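You operate a simulated robot arm through the tools that you are given. There is no shell and no other tool. Be economical: measure what you need, move in short steps, check, and stop when the job is done.

You are at the controls of a simulated robot arm. One attempt, no reset.

TASK
Unbolt the cream box on the rails and draw the white board out.
Fine: set the blue switch to OUT for the push head and leave it so; bring the box back, open its lid and leave it open; the board rests on the railed plate.

It is judged by the outcome, as a careful person would: the job done as asked, and still so three seconds after it is handed in. It fails if anything else is knocked over, pushed out of place, dropped, spilled or broken. A push-on lid holds only when it is set on centred and level and pressed home; a screw cap is set on level and turned clockwise until tight.

THE ROBOT
A 7-joint arm with a two-finger parallel gripper, fixed in place. Base frame: the origin is at the foot of the arm, x ahead of it, y to its left, z up; the work surface is at about z = 86. Readings come in cm, degrees, newtons and seconds.
With the tool pointing down near the work surface it reaches from about 24 to 68 cm from the base axis. Its first joint turns from -66.0 to 66.0 degrees. Payload 2.4 kg.
The TCP is the grasp point between the finger pads, 3 cm short of the fingertips. In the tool frame z runs along the fingers and y along their closing line. Largest opening 9.4 cm; finger width 2.8, thickness 1; the body of the gripper, 5 by 9.6 cm, starts 5.5 cm behind the TCP.
Orientation is told as [roll, pitch, yaw] about the base's x, y, z axes, in that order, counted from this pose: with the fingers straight down and closing along the base's y, the tool's x points along the base's -x, its y along +y and its z along -z.

THE INTERFACE
- The arm moves only by the tool drive_tool. Its argument "series" is text: rows parted by semicolons, each of 7 numbers parted by spaces: the shift along the base's x, y, z in units of 20 mm (1.0 is 20 mm), then the turn, a rotation vector about the base's x, y, z in units of 5 degrees (1.0 is 5 degrees), then the closure, from 0 (fully open) to 1 (shut). In form: x y z rx ry rz gripper; .... A call has 1 to 12 rows; each row shifts and turns the commanded pose from where the row before left it. A call with a number of a shift or a turn outside -1 to 1 is refused whole. Each row takes 0.2 s and may step no farther than 5 cm and 8.6 degrees from the row before; otherwise, or with a gripper value out of range, the whole call is refused. Where a pose cannot be reached the arm comes as near as it can. A force on the tool above 90 N (or 10 N above the force at the start of the call, whichever is more), or a blocked arm, ends the call early, and 0.2 s more pass. The fingers move at their own pace (about 15.3 cm/s each) and stop on an object; they squeeze with about 42 N. The grip force told is the motor's: it shows also when the fingers shut on nothing. Time passes only in rows, and 0.2 s behind the last, so rows that do not move let the fingers close. The reply holds the time, the measured pose of the TCP, the force on the tool along the base axes, the opening and the grip force, in the units named above and with some noise, and new pictures: "pictures" is both (left out), scene, wrist or none.
- Cameras (640 x 400 px; columns grow to the right, rows downward): "scene" is fixed at [3.54, 46.81, 145.42]; the picture's right is [-0.78, -0.62, 0.00], its down [-0.29, 0.36, -0.89] and it looks along [0.55, -0.69, -0.47] (base axes); focal length 328 px, centre (320, 200). "wrist" rides on the gripper at [-3.7, 0, -5.8] in the tool frame; the picture's right is [0.00, -1.00, 0.00], its down [0.97, 0.00, -0.24] and it looks along [0.24, 0.00, 0.97] (tool axes); focal length 218 px, centre (320, 200). There is no depth. A picture from a camera that has moved, and an enlarged one, comes with that camera's place and axes in the base frame and with its lens.
- inspect(camera, box): a new picture of the part [left, top, right, bottom] of that camera's present view, enlarged. The clock stands still meanwhile.
- close_job(): hands the job in; it is judged then, once.

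Go step by step. Nothing tells you positions but the pictures and the camera data: compare them with the known pose of the tool, close in by small moves and look again before you grip or let go. The budget is 120 turns and 170 pictures, counting those below and the enlarged ones. Unless the task says otherwise, let go and move clear before handing in, and close with one line.

The tools are called as name(argument=value, ...) on one line, values as JSON. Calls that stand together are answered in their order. drive_tool: Moves the arm, as the interface text tells. Its arguments: {"type":"object","properties":{"series":{"type":"string"},"pictures":{"type":"string","enum":["both","scene","wrist","none"]}},"required":["series"]} The other tools are called the same way: inspect (camera, box) takes an enlarged picture of a part of a camera's view; close_job () hands the job in.

At the start:

```text
t: 0.0
tcp_pos: [34.38, -2.61, 129.09]
tcp_rot: [0.0, 0.0, 0.1]
ft_force: [-0.4, 1.0, 0.1]
grip_width: 9.41
grip_force: 0.1
```

scene: 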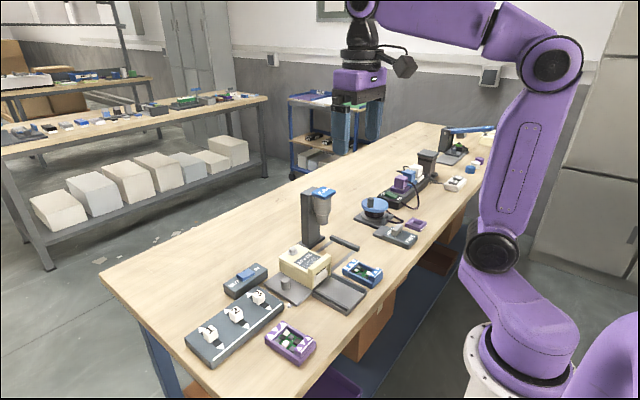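
wrist: 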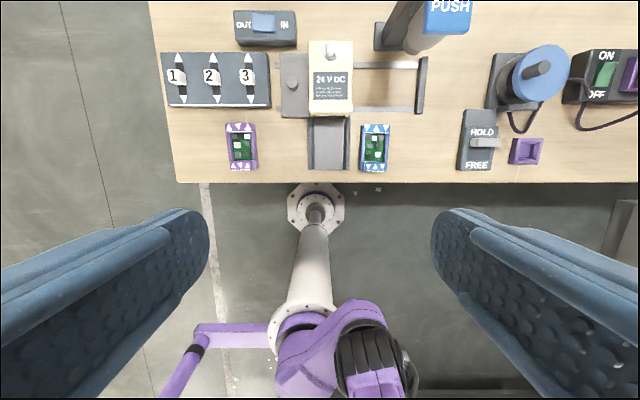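

The bench has a cream "24 V DC" box on rails, a blue OUT/IN switch, a push head post, three numbered switches and some boards. I'll take closer looks first.

inspect(camera="wrist", box=[150, 0, 490, 190])

inspect(camera="scene", box=[170, 170, 430, 370])

inspect(camera="scene", box=[255, 180, 395, 320])

```text
1.88 times, centred on (320, 95) of wrist
camera zoom: at [38.2, -2.67, 135.03], right [0.0, -1.0, 0.0], down [-0.97, 0.0, 0.24], along [-0.24, 0.0, -0.97], focal length 411 px, centre (320, 398)
```

zoom: 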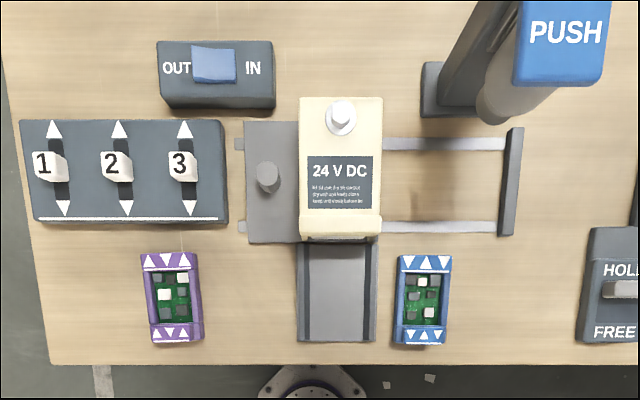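

```text
2.00 times, centred on (300, 270) of scene
camera zoom: at [3.54, 46.81, 145.42], right [-0.78, -0.62, 0.0], down [-0.29, 0.36, -0.89], along [0.55, -0.69, -0.47], focal length 656 px, centre (360, 60)
```

zoom: 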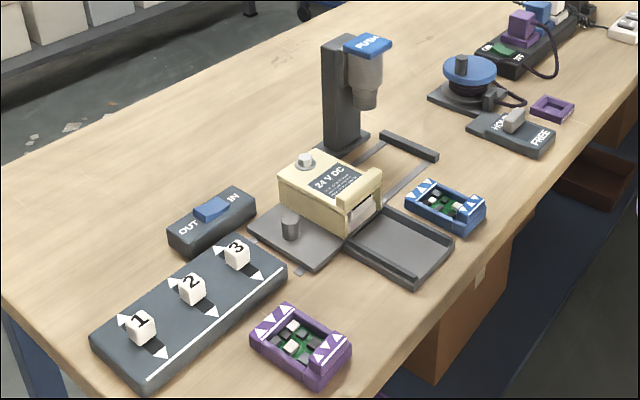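

```text
2.86 times, centred on (325, 250) of scene
camera zoom: at [3.54, 46.81, 145.42], right [-0.78, -0.62, 0.0], down [-0.29, 0.36, -0.89], along [0.55, -0.69, -0.47], focal length 937 px, centre (306, 57)
```

zoom: 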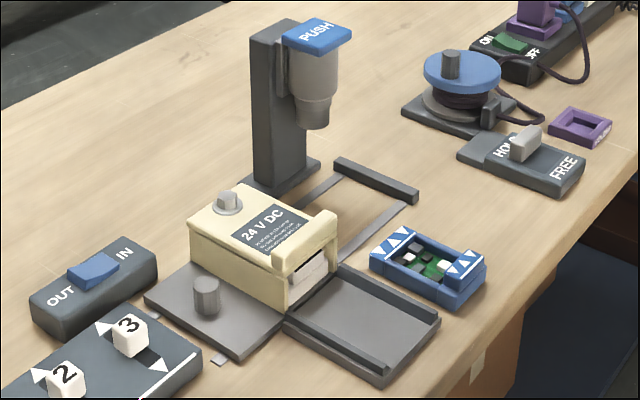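

The knobbed carriage slides along y under the push head at about (54.7, -18.9), and the bolt is at about (53.6, -4.6). I'll move above the box and switch for a closer look.

drive_tool(series="0.95 0.2 -0.8 0 0 0 0;0.95 0.2 -0.8 0 0 0 0;0.95 0.2 -0.8 0 0 0 0;0.95 0.2 -0.8 0 0 0 0;0.95 0.2 -0.8 0 0 0 0;0.95 0.2 -0.8 0 0 0 0;0.95 0.2 -0.8 0 0 0 0;0.95 0.2 -0.8 0 0 0 0;0.95 0.2 -0.8 0 0 0 0;0.95 0.2 -0.8 0 0 0 0")

```text
t: 2.2
tcp_pos: [53.4, 1.41, 113.1]
tcp_rot: [-0.1, 0.1, 0.0]
ft_force: [0.2, 0.4, -0.1]
grip_width: 9.4
grip_force: 0.1
camera wrist: at [57.18, 1.36, 118.96], right [0.0, -1.0, 0.0], down [-0.97, 0.0, 0.24], along [-0.24, 0.0, -0.97], focal length 218 px, centre (320, 200)
```

scene: 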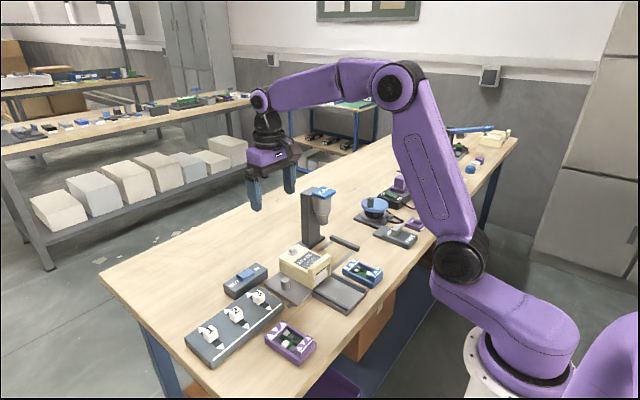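
wrist: 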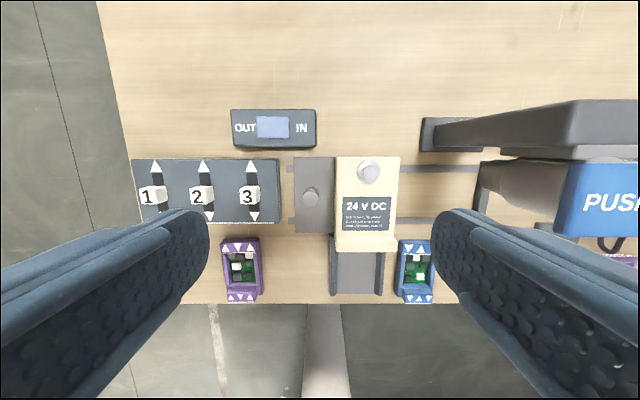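

inspect(camera="wrist", box=[220, 90, 420, 215])

inspect(camera="scene", box=[210, 230, 370, 330])

inspect(camera="wrist", box=[280, 150, 440, 310])

```text
3.20 times, centred on (320, 152) of wrist
camera zoom: at [57.18, 1.36, 118.96], right [0.0, -1.0, 0.0], down [-0.97, 0.0, 0.24], along [-0.24, 0.0, -0.97], focal length 698 px, centre (320, 352)
```

zoom: 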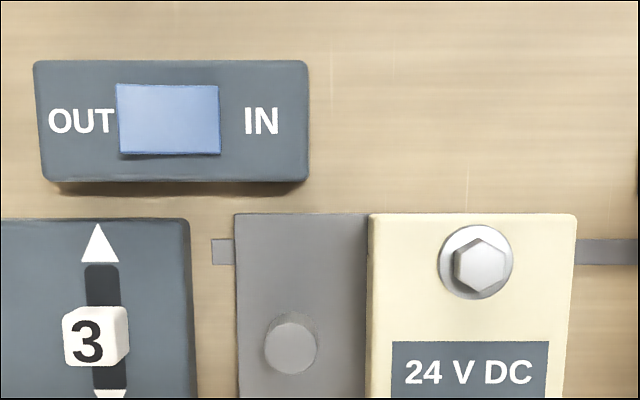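

```text
4.00 times, centred on (290, 280) of scene
camera zoom: at [3.54, 46.81, 145.42], right [-0.78, -0.62, 0.0], down [-0.29, 0.36, -0.89], along [0.55, -0.69, -0.47], focal length 1312 px, centre (440, -120)
```

zoom: 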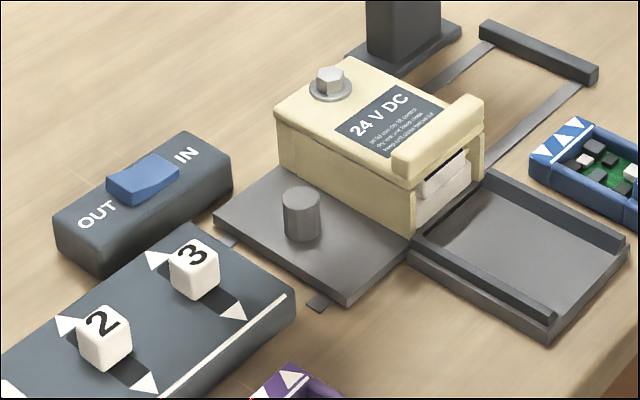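

```text
2.50 times, centred on (360, 230) of wrist
camera zoom: at [57.18, 1.36, 118.96], right [0.0, -1.0, 0.0], down [-0.97, 0.0, 0.24], along [-0.24, 0.0, -0.97], focal length 546 px, centre (220, 125)
```

zoom: 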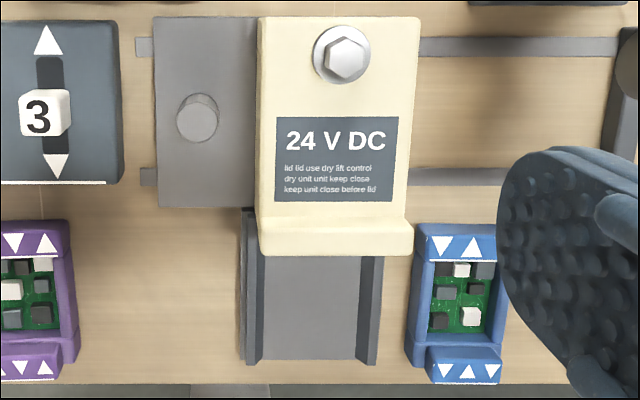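

inspect(camera="scene", box=[218, 258, 274, 303])

inspect(camera="scene", box=[272, 238, 348, 300])

inspect(camera="scene", box=[290, 170, 370, 260])

```text
8.89 times, centred on (246, 280) of scene
camera zoom: at [3.54, 46.81, 145.42], right [-0.78, -0.62, 0.0], down [-0.29, 0.36, -0.89], along [0.55, -0.69, -0.47], focal length 2915 px, centre (978, -516)
```

zoom: 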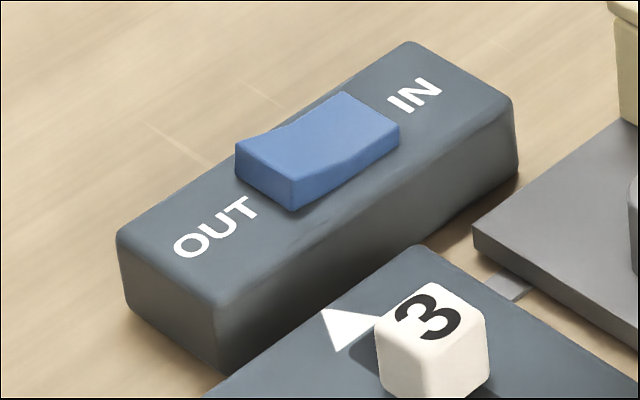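

```text
6.45 times, centred on (310, 269) of scene
camera zoom: at [3.54, 46.81, 145.42], right [-0.78, -0.62, 0.0], down [-0.29, 0.36, -0.89], along [0.55, -0.69, -0.47], focal length 2116 px, centre (384, -245)
```

zoom: 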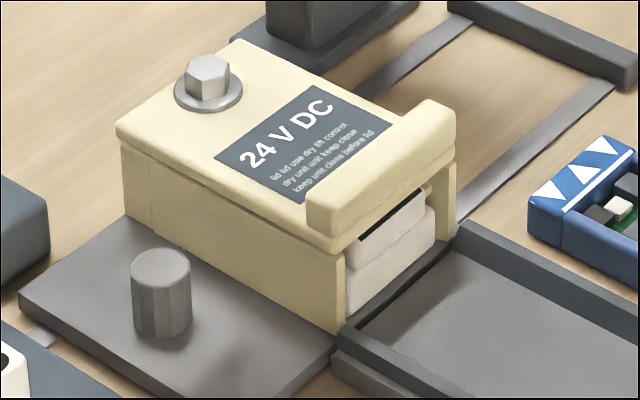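

```text
4.44 times, centred on (330, 215) of scene
camera zoom: at [3.54, 46.81, 145.42], right [-0.78, -0.62, 0.0], down [-0.29, 0.36, -0.89], along [0.55, -0.69, -0.47], focal length 1458 px, centre (276, 133)
```

zoom: 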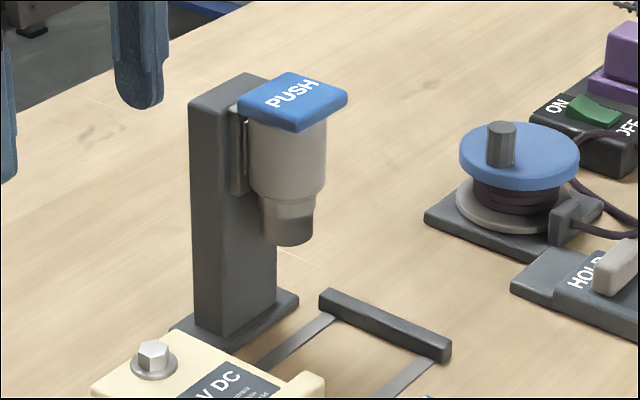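

The blue rocker has its OUT side raised, so it is set to IN now. I'll shut the fingers and go above its OUT end at about (59.4, 8.8).

drive_tool(series="0.6 0.74 0 0 0 0 1;0.6 0.74 0 0 0 0 1;0.6 0.74 -1 0 0 0 1;0.6 0.74 -1 0 0 0 1;0.6 0.74 -1 0 0 0 1;0 0 -1 0 0 0 1;0 0 -1 0 0 0 1;0 0 -1 0 0 0 1;0 0 -1 0 0 0 1;0 0 -1 0 0 0 1")

inspect(camera="scene", box=[204, 230, 284, 303])

```text
t: 4.4
tcp_pos: [59.48, 8.9, 97.22]
tcp_rot: [0.0, -0.2, 0.0]
ft_force: [0.4, -0.3, 0.3]
grip_width: 0.0
grip_force: 33.4
camera wrist: at [63.24, 8.76, 103.03], right [0.0, -1.0, 0.0], down [-0.97, 0.0, 0.24], along [-0.24, 0.0, -0.97], focal length 218 px, centre (320, 200)
```

scene: 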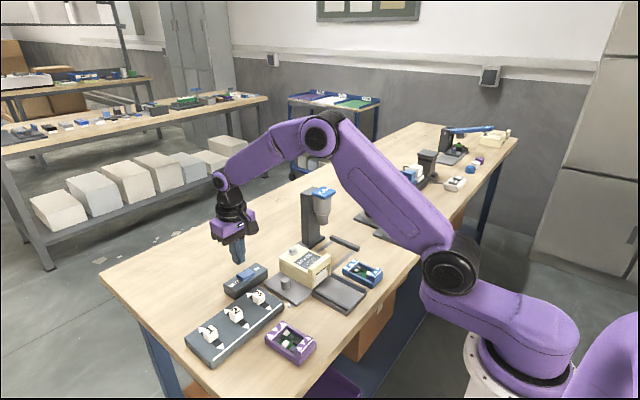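
wrist: 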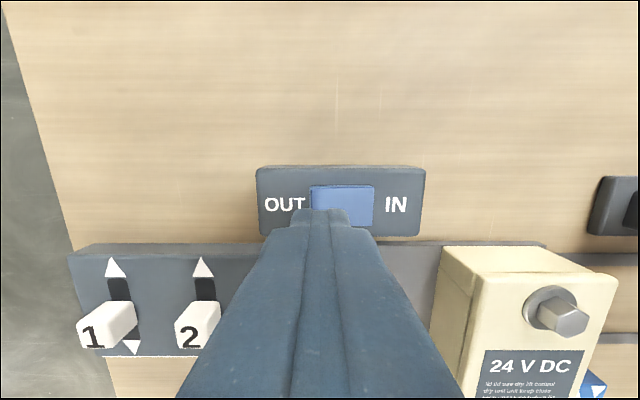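

```text
5.48 times, centred on (244, 266) of scene
camera zoom: at [3.54, 46.81, 145.42], right [-0.78, -0.62, 0.0], down [-0.29, 0.36, -0.89], along [0.55, -0.69, -0.47], focal length 1797 px, centre (736, -164)
```

zoom: 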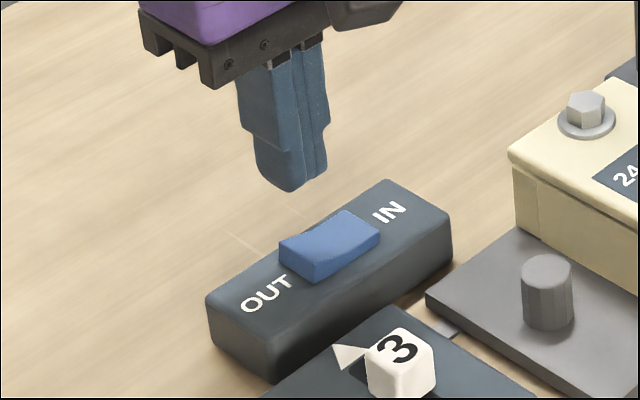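

The tool is above the OUT end, so I'll lower it to press.

drive_tool(series="0 -0.1 -1 0 0 0 1;0 0 -0.7 0 0 0 1;0 0 -0.3 0 0 0 1;0 0 -0.2 0 0 0 1;0 0 -0.2 0 0 0 1", pictures="none")

inspect(camera="scene", box=[204, 230, 284, 303])

```text
t: 5.6
tcp_pos: [59.51, 8.8, 92.89]
tcp_rot: [0.2, -0.4, 0.2]
ft_force: [-17.3, 5.0, 57.3]
grip_width: 0.02
grip_force: 33.2
```

```text
5.48 times, centred on (244, 266) of scene
camera zoom: at [3.37, 46.81, 145.43], right [-0.78, -0.62, 0.0], down [-0.29, 0.36, -0.89], along [0.55, -0.69, -0.46], focal length 1797 px, centre (736, -164)
```

zoom: 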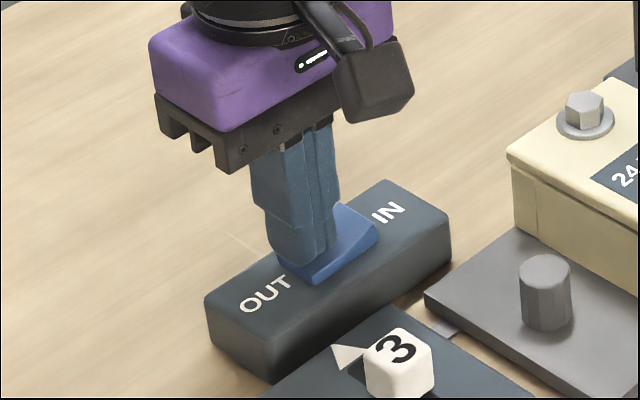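

The rocker flipped to OUT. I'll retreat, yaw 90° and move above the knob near (50, 2.5).

drive_tool(series="0 0 1 0 0 0 1;0 0 1 0 0 0 1;0 0 1 0 0 0 0.8;-0.5 -0.3 1 0 0 1 0.4;-0.5 -0.3 1 0 0 1 0.4;-0.5 -0.3 0 0 0 1 0.4;-0.5 -0.3 0 0 0 1 0.4;-0.5 -0.3 0 0 0 1 0.4;-0.5 -0.3 0 0 0 1 0.4;-0.5 -0.3 0 0 0 1 0.4;-0.5 -0.3 0 0 0 1 0.4;-0.5 -0.3 0 0 0 1 0.4", pictures="none")

drive_tool(series="0 -0.1 0 0 0 1 0.4;0 -0.1 0 0 0 1 0.4;0 -0.1 0 0 0 1 0.4;0 -0.1 0 0 0 1 0.4;0 0 0 0 0 1 0.4;0 0 0 0 0 1 0.4;0 0 0 0 0 1 0.4;0 0 0 0 0 1 0.4;0 0 0 0 0 1 0.4")

inspect(camera="scene", box=[204, 230, 284, 303])

```text
t: 8.2
tcp_pos: [50.51, 3.14, 102.32]
tcp_rot: [-0.1, 0.0, 45.1]
ft_force: [-0.5, -0.6, 0.5]
grip_width: 5.67
grip_force: 0.0
```

```text
t: 10.2
tcp_pos: [50.44, 2.47, 102.34]
tcp_rot: [0.1, 0.0, 90.1]
ft_force: [0.6, 0.5, 0.0]
grip_width: 5.64
grip_force: 0.0
camera wrist: at [50.48, 6.04, 108.26], right [1.0, 0.0, 0.0], down [0.0, -0.97, 0.24], along [0.0, -0.24, -0.97], focal length 218 px, centre (320, 200)
```

scene: 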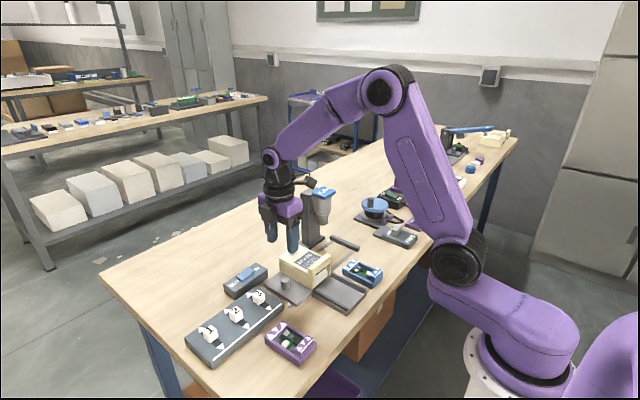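
wrist: 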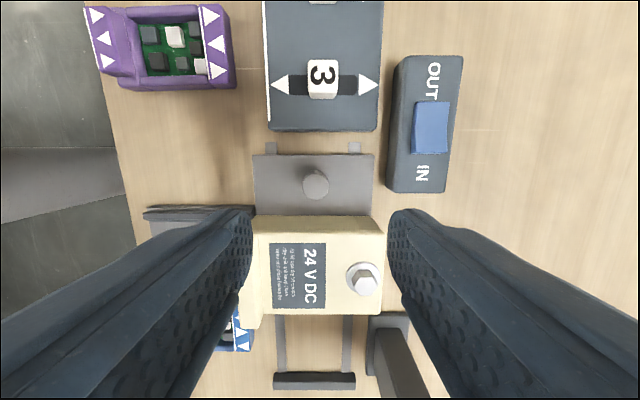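

```text
5.48 times, centred on (244, 266) of scene
camera zoom: at [3.54, 46.81, 145.42], right [-0.78, -0.62, 0.0], down [-0.29, 0.36, -0.89], along [0.55, -0.69, -0.47], focal length 1797 px, centre (736, -164)
```

zoom: 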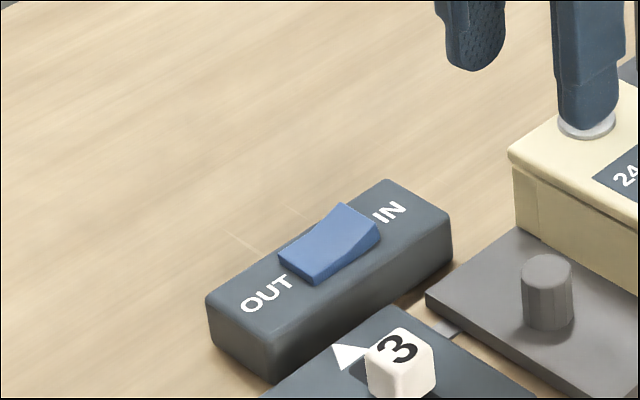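

The switch reads OUT. The knob is at about (50.1, 2.9), so I'll descend on it and grip.

drive_tool(series="-0.15 0.3 -1 0 0 0 0.4;0 0 -1 0 0 0 0.4;0 0 -1 0 0 0 0.4;0 0 -1 0 0 0 0.4;0 0 -1 0 0 0 0.4;0 0 -0.5 0 0 0 0.4;0 0 -0.3 0 0 0 0.4;0 0 -0.2 0 0 0 0.4")

inspect(camera="scene", box=[244, 220, 340, 310])

```text
t: 12.0
tcp_pos: [50.06, 3.03, 90.4]
tcp_rot: [0.1, 0.1, 89.9]
ft_force: [-0.6, -1.0, 0.4]
grip_width: 5.64
grip_force: 0.1
camera wrist: at [50.18, 6.55, 96.26], right [1.0, 0.0, 0.0], down [0.0, -0.97, 0.24], along [0.0, -0.24, -0.97], focal length 218 px, centre (320, 200)
```

scene: 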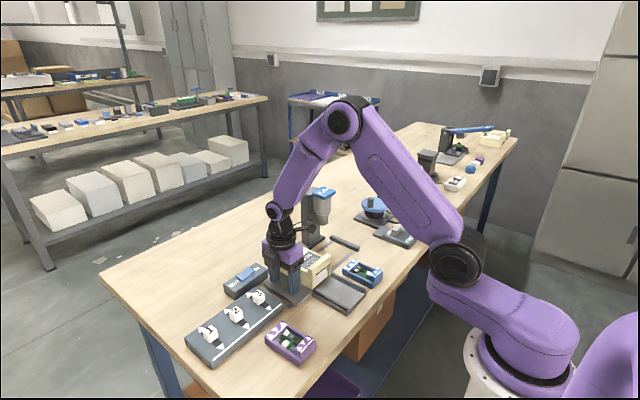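
wrist: 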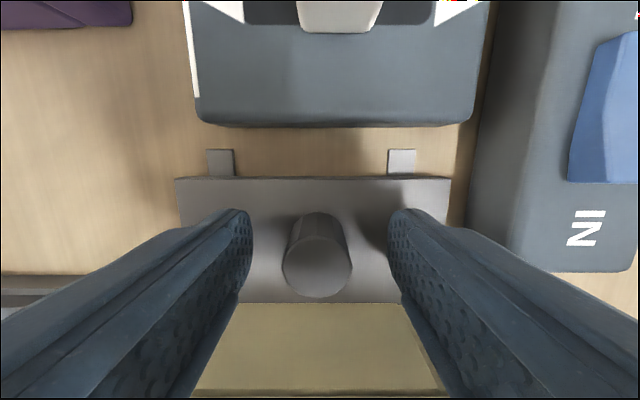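

```text
4.44 times, centred on (292, 265) of scene
camera zoom: at [3.54, 46.81, 145.42], right [-0.78, -0.62, 0.0], down [-0.29, 0.36, -0.89], along [0.55, -0.69, -0.47], focal length 1458 px, centre (444, -89)
```

zoom: 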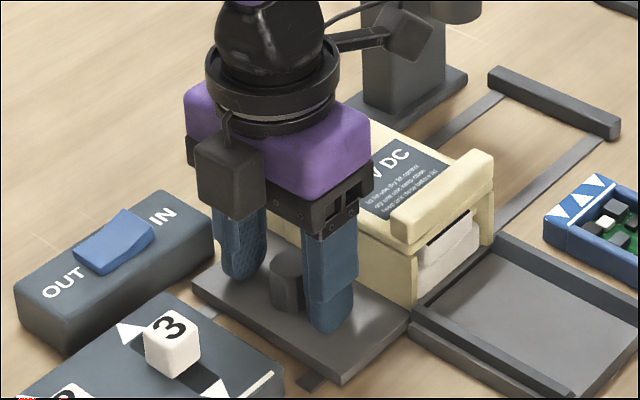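

The knob is between the fingers. I'll close on it and slide toward the push head.

drive_tool(series="0 0 0 0 0 0 1;0 0 0 0 0 0 1;0 -0.5 0 0 0 0 1;0 -0.8 0 0 0 0 1;0 -0.8 0 0 0 0 1;0 -0.8 0 0 0 0 1;0 -0.8 0 0 0 0 1;0 -0.8 0 0 0 0 1")

inspect(camera="scene", box=[264, 170, 380, 290])

```text
t: 13.8
tcp_pos: [49.99, -6.26, 90.43]
tcp_rot: [0.3, 0.1, 89.8]
ft_force: [-12.6, -1.2, -25.2]
grip_width: 2.36
grip_force: 45.3
camera wrist: at [50.14, -2.62, 96.27], right [1.0, 0.0, -0.01], down [0.0, -0.97, 0.24], along [-0.01, -0.24, -0.97], focal length 218 px, centre (320, 200)
```

scene: 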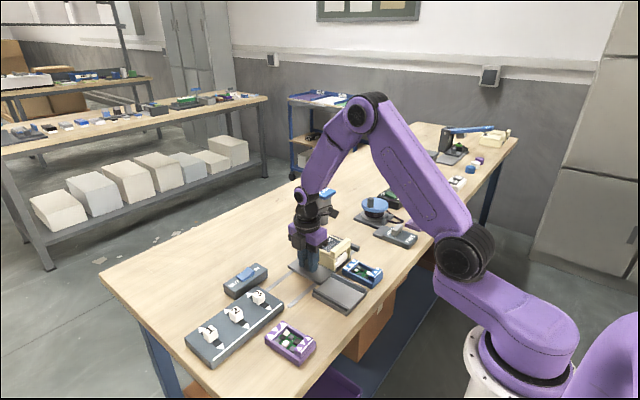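
wrist: 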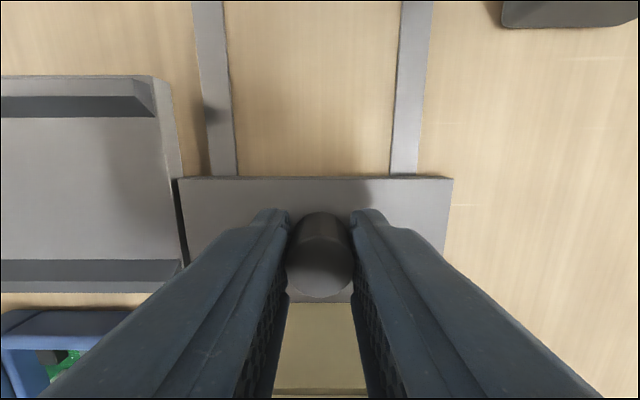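

```text
3.33 times, centred on (322, 230) of scene
camera zoom: at [3.55, 46.8, 145.42], right [-0.78, -0.62, 0.0], down [-0.29, 0.36, -0.89], along [0.55, -0.69, -0.47], focal length 1093 px, centre (313, 100)
```

zoom: 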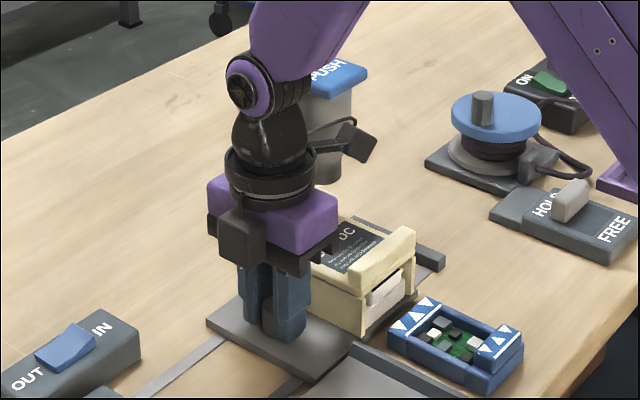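

The carriage slides freely, but at the end of travel the wrist could touch the PUSH pad. I'll let go and push the knob from behind with shut fingers for more clearance.

drive_tool(series="0 0 0 0 0 0 0.5;0 0 0 0 0 0 0.5;0 1 0 0 0 0 0.5;0 1 0 0 0 0 0.5;0 0 0 0 0 0 1;0 0 0 0 0 0 1;0 -0.6 0 0 0 0 1;0 -0.5 0 0 0 0 1;0 -0.5 0 0 0 0 1;0 -0.5 0 0 0 0 1")

inspect(camera="scene", box=[264, 170, 380, 290])

```text
t: 16.0
tcp_pos: [50.08, -6.26, 90.31]
tcp_rot: [0.0, -0.1, 89.9]
ft_force: [-0.3, -0.5, -0.1]
grip_width: 0.0
grip_force: 33.2
camera wrist: at [50.22, -2.64, 96.24], right [1.0, 0.0, 0.0], down [0.0, -0.97, 0.24], along [0.0, -0.24, -0.97], focal length 218 px, centre (320, 200)
```

scene: 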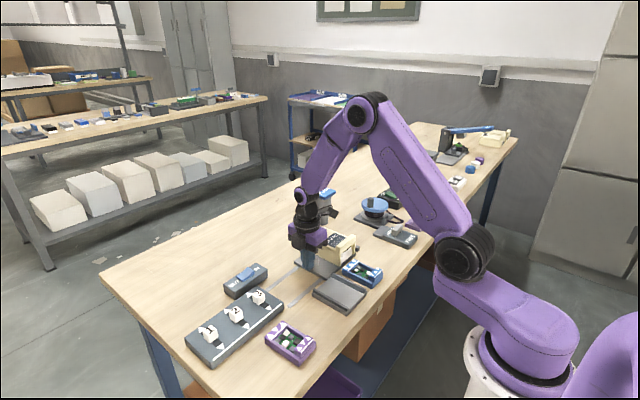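
wrist: 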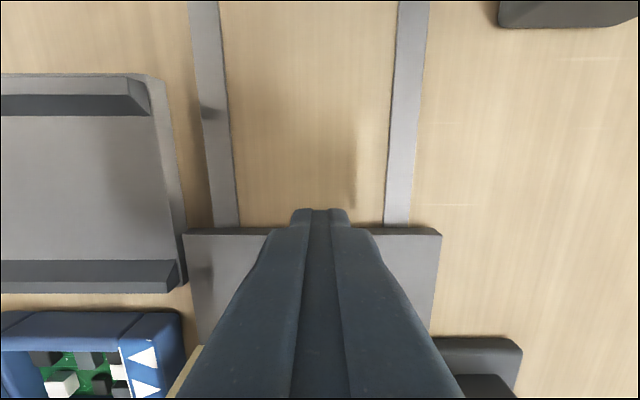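

```text
3.33 times, centred on (322, 230) of scene
camera zoom: at [3.54, 46.81, 145.42], right [-0.78, -0.62, 0.0], down [-0.29, 0.36, -0.89], along [0.55, -0.69, -0.47], focal length 1093 px, centre (313, 100)
```

zoom: 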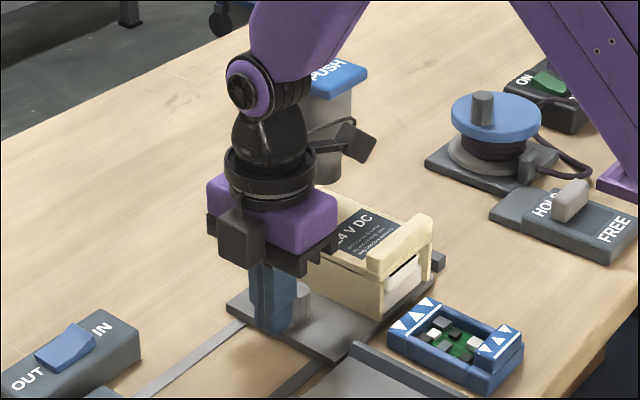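

drive_tool(series="0 -0.5 0 0 0 0 1;0 -0.5 0 0 0 0 1;0 -0.3 0 0 0 0 1;0 -0.2 0 0 0 0 1")

inspect(camera="scene", box=[284, 170, 400, 290])

```text
t: 17.0
tcp_pos: [50.15, -7.66, 90.4]
tcp_rot: [0.2, -0.3, 91.0]
ft_force: [-11.9, 61.6, 18.4]
grip_width: 0.0
grip_force: 33.2
camera wrist: at [50.18, -4.13, 96.26], right [1.0, 0.02, 0.0], down [0.02, -0.97, 0.24], along [0.0, -0.24, -0.97], focal length 218 px, centre (320, 200)
```

scene: 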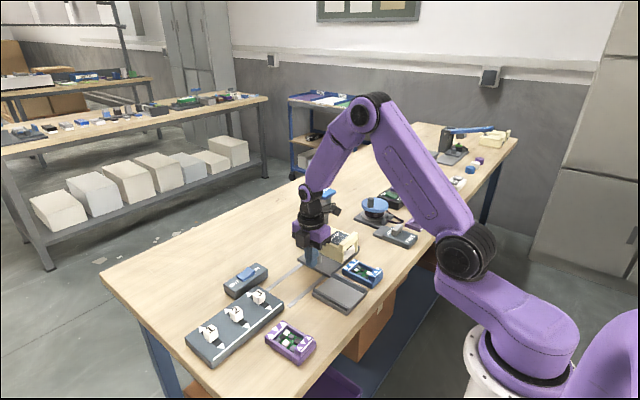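
wrist: 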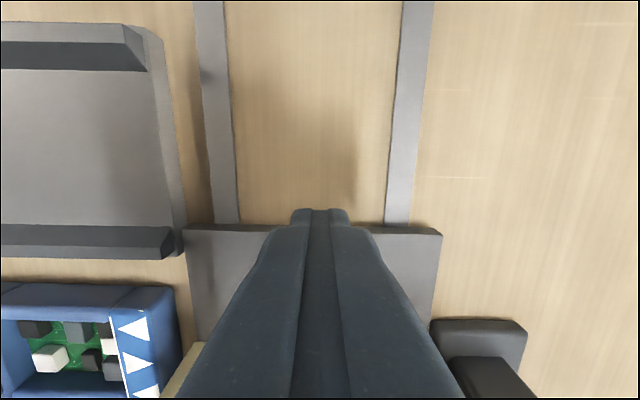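

```text
3.33 times, centred on (342, 230) of scene
camera zoom: at [3.46, 46.98, 145.37], right [-0.78, -0.62, 0.0], down [-0.29, 0.36, -0.89], along [0.55, -0.69, -0.46], focal length 1093 px, centre (247, 100)
```

zoom: 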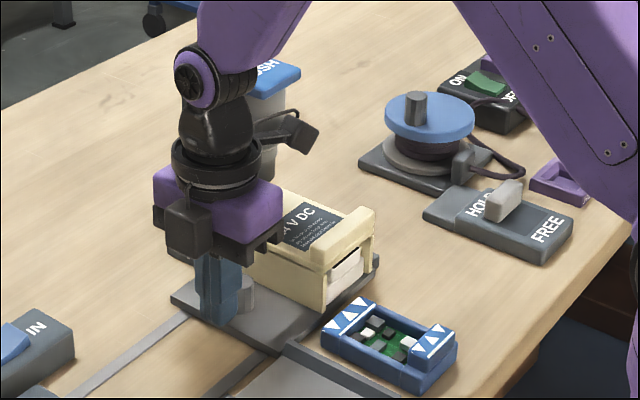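

Force rose to about 60 N, which suggests the end stop. I'll back off and look at the alignment.

drive_tool(series="0 0.5 0 0 0 0 1;0 1 0.5 0 0 0 1;0 1 1 0 0 0 1;0 1 1 0 0 0 1;0 1 1 0 0 0 1;0 0 1 0 0 0 1;0 0 1 0 0 0 1;0 0 1 0 0 0 1;0 0 1 0 0 0 1")

inspect(camera="scene", box=[284, 170, 400, 290])

inspect(camera="wrist", box=[220, 200, 460, 400])

```text
t: 19.0
tcp_pos: [50.21, -0.28, 105.19]
tcp_rot: [0.0, 0.0, 90.0]
ft_force: [0.2, -0.1, 0.2]
grip_width: 0.02
grip_force: 32.9
camera wrist: at [50.24, 3.35, 111.18], right [1.0, 0.0, 0.0], down [0.0, -0.97, 0.24], along [0.0, -0.24, -0.97], focal length 218 px, centre (320, 200)
```

scene: 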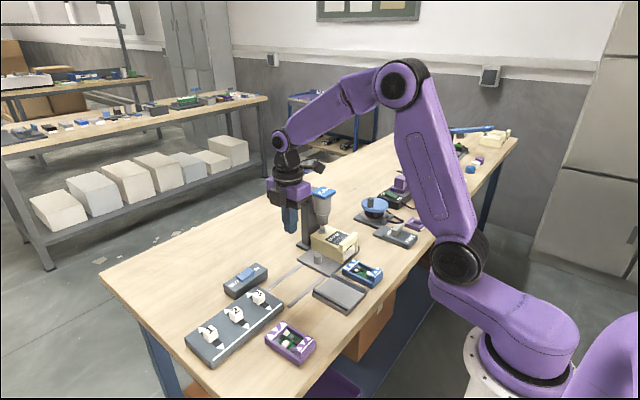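
wrist: 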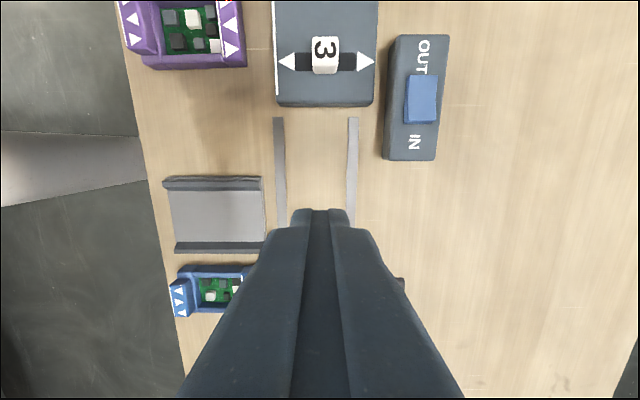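

```text
3.33 times, centred on (342, 230) of scene
camera zoom: at [3.54, 46.81, 145.42], right [-0.78, -0.62, 0.0], down [-0.29, 0.36, -0.89], along [0.55, -0.69, -0.47], focal length 1093 px, centre (247, 100)
```

zoom: 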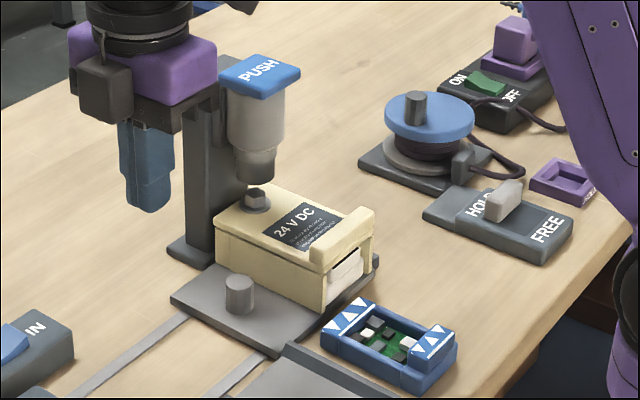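

```text
2.00 times, centred on (340, 300) of wrist
camera zoom: at [50.24, 3.35, 111.18], right [1.0, 0.0, 0.0], down [0.0, -0.97, 0.24], along [0.0, -0.24, -0.97], focal length 436 px, centre (280, 0)
```

zoom: 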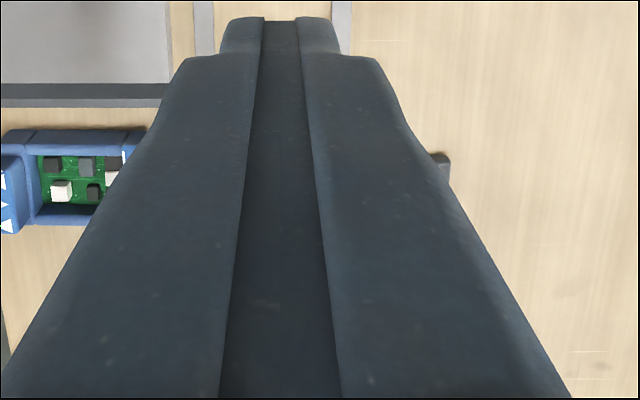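

The bolt looks to be right under the head. I'll raise up and locate the PUSH pad precisely with the wrist camera.

drive_tool(series="0 0 1 0 0 0 1;0 0 1 0 0 0 1;0 0 1 0 0 0 1;0 0 1 0 0 0 1;0 0 1 0 0 0 1;-0.5 -1 1 0 0 0 1;-0.5 -1 1 0 0 0 1;-0.5 -1 0 0 0 0 1;-0.5 -1 0 0 0 0 1")

```text
t: 21.0
tcp_pos: [46.16, -8.22, 119.45]
tcp_rot: [0.0, -0.1, 90.0]
ft_force: [0.4, -0.2, 0.0]
grip_width: 0.0
grip_force: 33.2
camera wrist: at [46.21, -4.57, 125.38], right [1.0, 0.0, 0.0], down [0.0, -0.97, 0.24], along [0.0, -0.24, -0.97], focal length 218 px, centre (320, 200)
```

scene: 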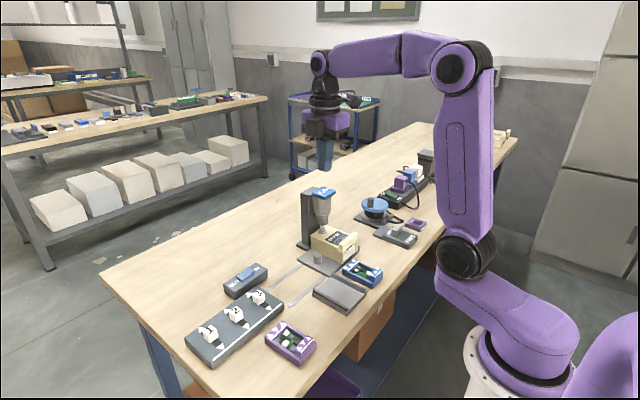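
wrist: 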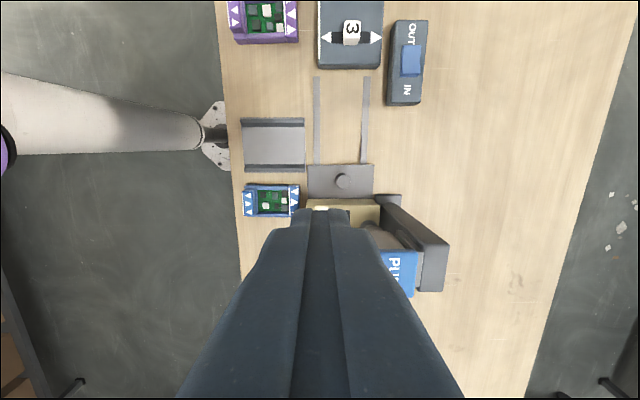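

drive_tool(series="0.9 -0.8 0 0 0 0 1;1 -0.8 0 0 0 0 1;1 -0.8 0 0 0 0 1;1 -0.8 0 0 0 0 1", pictures="wrist")

```text
t: 22.0
tcp_pos: [54.13, -14.7, 119.44]
tcp_rot: [0.0, 0.1, 90.0]
ft_force: [-0.8, -0.6, 0.0]
grip_width: 0.01
grip_force: 33.3
camera wrist: at [54.12, -11.03, 125.34], right [1.0, 0.0, 0.0], down [0.0, -0.97, 0.24], along [0.0, -0.24, -0.97], focal length 218 px, centre (320, 200)
```

wrist: 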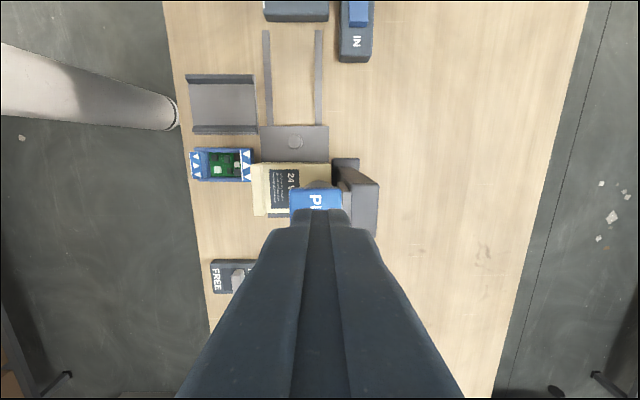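

The pad centre is at about (53.8, -17.4) with its top near z = 105. I'll move over it and come down.

drive_tool(series="-0.1 -0.7 0 0 0 0 1;0 -0.65 0 0 0 0 1;0 0 -1 0 0 0 1;0 0 -1 0 0 0 1;0 0 -1 0 0 0 1;0 0 -1 0 0 0 1;0 0 -0.7 0 0 0 1")

inspect(camera="scene", box=[284, 160, 380, 270])

```text
t: 23.6
tcp_pos: [53.82, -17.21, 109.94]
tcp_rot: [0.0, 0.0, 90.0]
ft_force: [0.3, -0.8, 0.1]
grip_width: 0.0
grip_force: 33.0
camera wrist: at [53.8, -13.62, 115.85], right [1.0, 0.0, 0.0], down [0.0, -0.97, 0.24], along [0.0, -0.24, -0.97], focal length 218 px, centre (320, 200)
```

scene: 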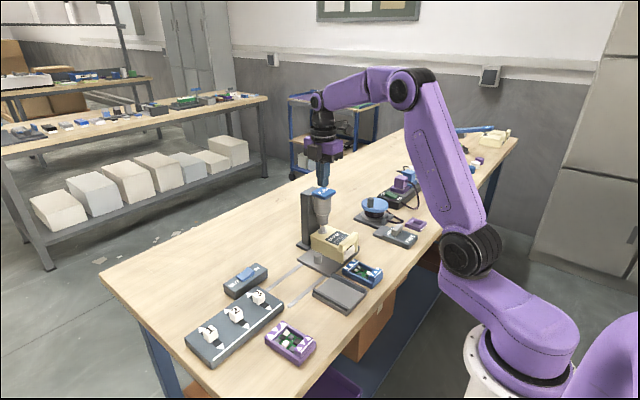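
wrist: 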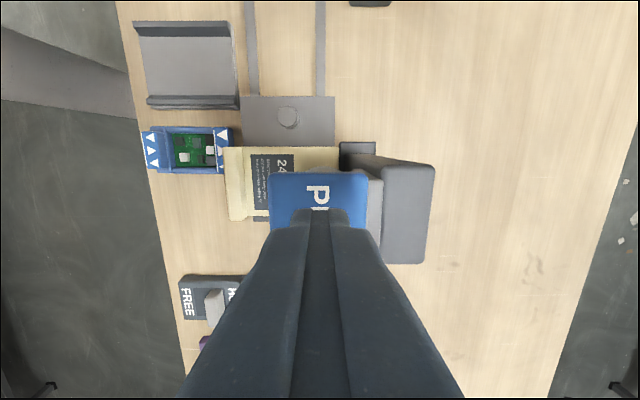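

```text
3.64 times, centred on (332, 215) of scene
camera zoom: at [3.54, 46.81, 145.42], right [-0.78, -0.62, 0.0], down [-0.29, 0.36, -0.89], along [0.55, -0.69, -0.47], focal length 1193 px, centre (276, 146)
```

zoom: 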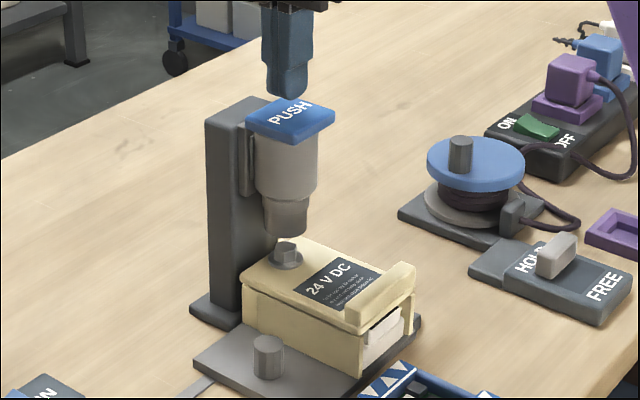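

drive_tool(series="0 0 -0.5 0 0 0 1;0 0 -0.4 0 0 0 1;0 0 -0.3 0 0 0 1;0 0 -0.3 0 0 0 1;0 0 0 0 0 0 1", pictures="none")

inspect(camera="scene", box=[284, 160, 380, 270])

```text
t: 24.8
tcp_pos: [53.68, -17.3, 107.07]
tcp_rot: [-0.1, 0.0, 90.0]
ft_force: [2.2, -0.9, 3.2]
grip_width: 0.03
grip_force: 33.5
```

```text
3.64 times, centred on (332, 215) of scene
camera zoom: at [3.54, 46.81, 145.42], right [-0.78, -0.62, 0.0], down [-0.29, 0.36, -0.89], along [0.55, -0.69, -0.47], focal length 1193 px, centre (276, 146)
```

zoom: 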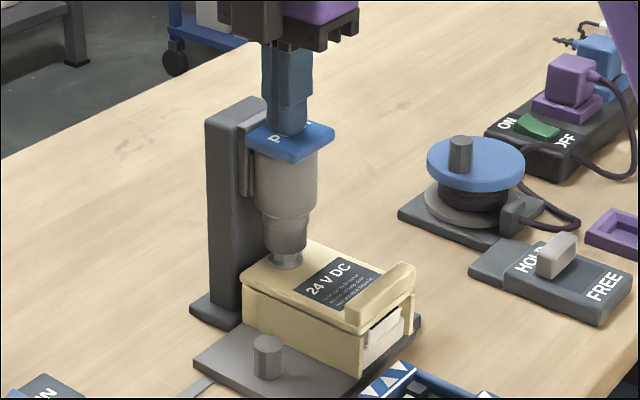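

The head follows down with light force and meets the bolt. I'll press further and hold.

drive_tool(series="0 0 -0.3 0 0 0 1;0 0 -0.2 0 0 0 1;0 0 -0.2 0 0 0 1;0 0 -0.2 0 0 0 1;0 0 0 0 0 0 1;0 0 0 0 0 0 1;0 0 0 0 0 0 1;0 0 0 0 0 0 1", pictures="none")

inspect(camera="scene", box=[284, 160, 380, 270])

```text
t: 25.9
tcp_pos: [53.7, -17.3, 106.23]
tcp_rot: [-0.7, 0.1, 90.0]
ft_force: [-15.1, 4.3, 24.7]
grip_width: 0.0
grip_force: 32.6
stopped in row 5: the force on the tool passed its limit (the readings are from after the stop); the commanded pose is now the measured one
```

```text
3.64 times, centred on (332, 215) of scene
camera zoom: at [3.44, 46.84, 145.42], right [-0.78, -0.62, 0.0], down [-0.29, 0.36, -0.89], along [0.55, -0.69, -0.47], focal length 1193 px, centre (276, 146)
```

zoom: 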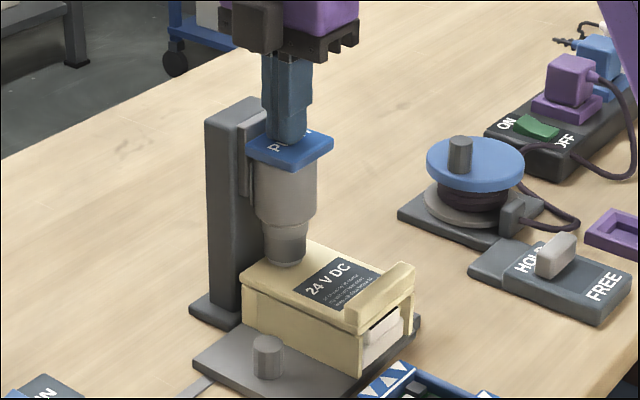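

The head is fully seated on the bolt. I'll hold briefly, then lift off.

drive_tool(series="0 0 0 0 0 0 1;0 0 0 0 0 0 1;0 0 0 0 0 0 1;0 0 0 0 0 0 1;0 0 0 0 0 0 1;0 0 0 0 0 0 1;0 0 0 0 0 0 1;0 0 0 0 0 0 1", pictures="none")

drive_tool(series="0 0 0.5 0 0 0 1;0 0 1 0 0 0 1;0 0 1 0 0 0 1;0 0 1 0 0 0 1;0 0 1 0 0 0 1", pictures="none")

inspect(camera="scene", box=[284, 160, 380, 270])

```text
t: 27.4
tcp_pos: [53.79, -17.32, 106.96]
tcp_rot: [-1.2, 0.2, 90.0]
ft_force: [-15.0, 4.7, 24.8]
grip_width: 0.0
grip_force: 33.3
stopped in row 7: the force on the tool passed its limit (the readings are from after the stop); the commanded pose is now the measured one
```

```text
t: 28.6
tcp_pos: [53.86, -17.43, 115.99]
tcp_rot: [-1.3, 0.3, 90.0]
ft_force: [-0.4, 0.5, -0.8]
grip_width: 0.0
grip_force: 33.0
```

```text
3.64 times, centred on (332, 215) of scene
camera zoom: at [3.54, 46.81, 145.42], right [-0.78, -0.62, 0.0], down [-0.29, 0.36, -0.89], along [0.55, -0.69, -0.47], focal length 1193 px, centre (276, 146)
```

zoom: 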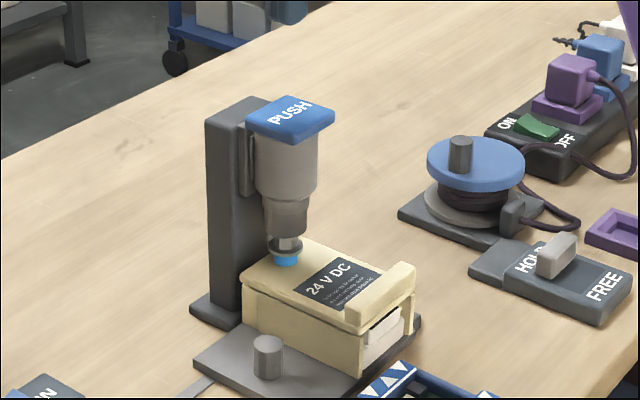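

inspect(camera="scene", box=[312, 205, 348, 245])

```text
10.00 times, centred on (330, 225) of scene
camera zoom: at [3.54, 46.81, 145.42], right [-0.78, -0.62, 0.0], down [-0.29, 0.36, -0.89], along [0.55, -0.69, -0.47], focal length 3280 px, centre (220, -50)
```

zoom: 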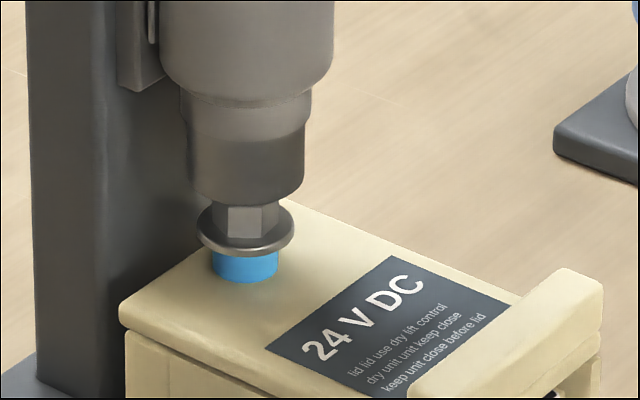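

The bolt has risen and shows a blue collar, so the box is unbolted. I'll go back for the knob with the tool leaning toward +y to keep the wrist clear of the push head.

drive_tool(series="0 1 0 0 0 0 1;0 1 0 0 0 0 1;-0.4 1 0 -1 0 0 0.4;-0.4 1 0 -1 0 0 0.4;-0.4 0.15 0 -1 0 0 0.4;-0.4 0 0 -1 0 0 0.4;-0.35 0 0 -0.75 0 0 0.4;0 0 -1 0 0 0 0.4;0 0 -1 0 0 0 0.4;0 0 -1 0 0 0 0.4")

```text
t: 30.8
tcp_pos: [50.13, -8.87, 109.8]
tcp_rot: [-1.4, 24.0, 90.0]
ft_force: [0.6, -0.3, -0.6]
grip_width: 5.63
grip_force: 0.1
camera wrist: at [50.11, -3.26, 113.67], right [1.0, 0.01, 0.02], down [-0.01, -0.79, 0.62], along [0.02, -0.62, -0.79], focal length 218 px, centre (320, 200)
```

scene: 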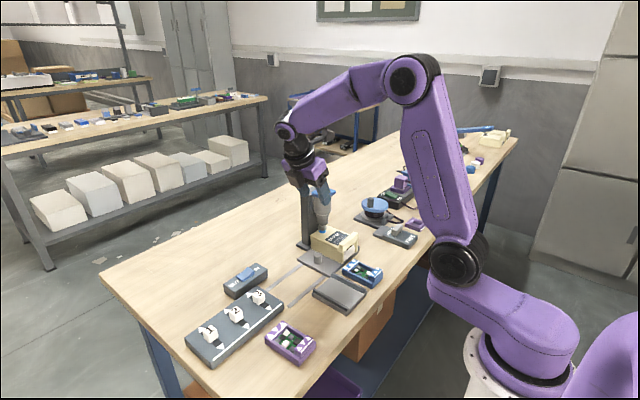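
wrist: 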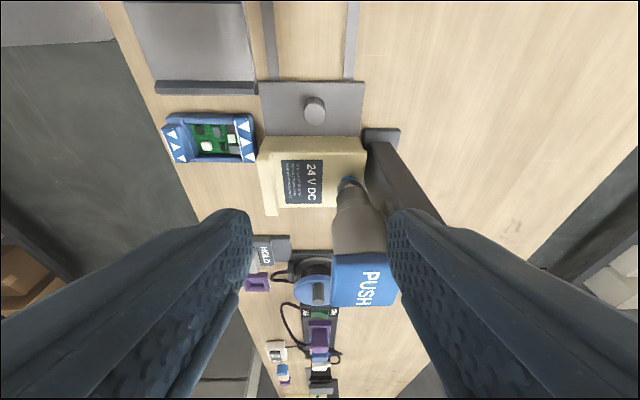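

drive_tool(series="0 0 -1 0 0 0 0.4;0 0 -1 0 0 0 0.4;0 0 -1 0 0 0 0.4;0 0 -1 0 0 0 0.4;0 0 -1 0 0 0 0.4;0 0 -1 0 0 0 0.4;0 0.05 -1 0 0 0 0.4;0 0.05 -1 0 0 0 0.4")

inspect(camera="scene", box=[274, 180, 370, 290])

```text
t: 32.6
tcp_pos: [49.99, -8.81, 93.99]
tcp_rot: [-1.2, 24.1, 90.0]
ft_force: [-0.4, -0.6, -0.5]
grip_width: 5.65
grip_force: 0.1
camera wrist: at [49.97, -3.12, 97.7], right [1.0, 0.01, 0.02], down [-0.01, -0.79, 0.61], along [0.02, -0.61, -0.79], focal length 218 px, centre (320, 200)
```

scene: 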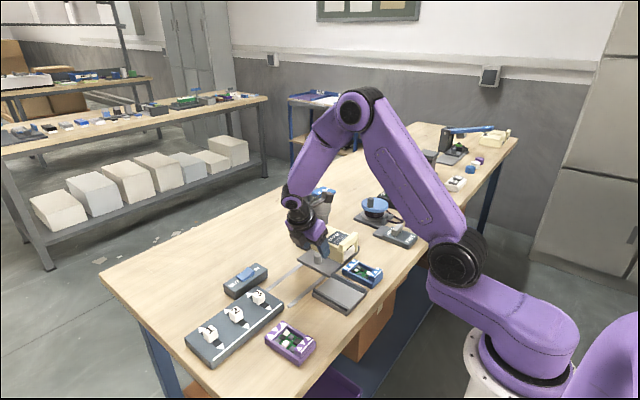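
wrist: 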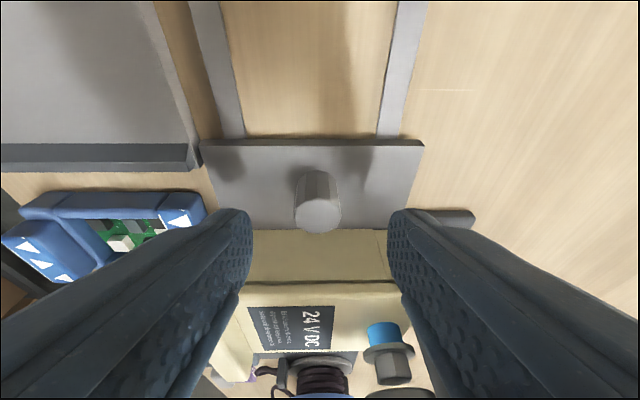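

```text
3.64 times, centred on (322, 235) of scene
camera zoom: at [3.54, 46.81, 145.42], right [-0.78, -0.62, 0.0], down [-0.29, 0.36, -0.89], along [0.55, -0.69, -0.47], focal length 1193 px, centre (313, 73)
```

zoom: 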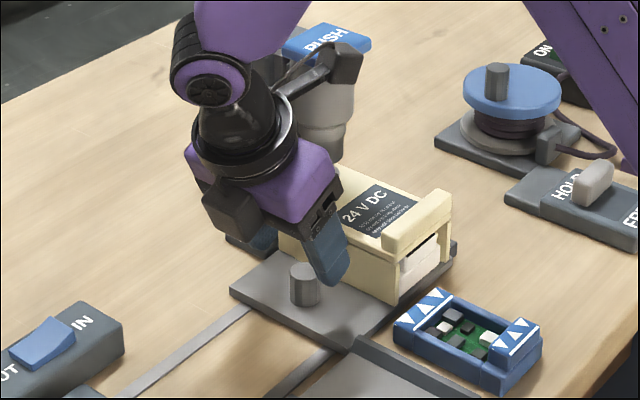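

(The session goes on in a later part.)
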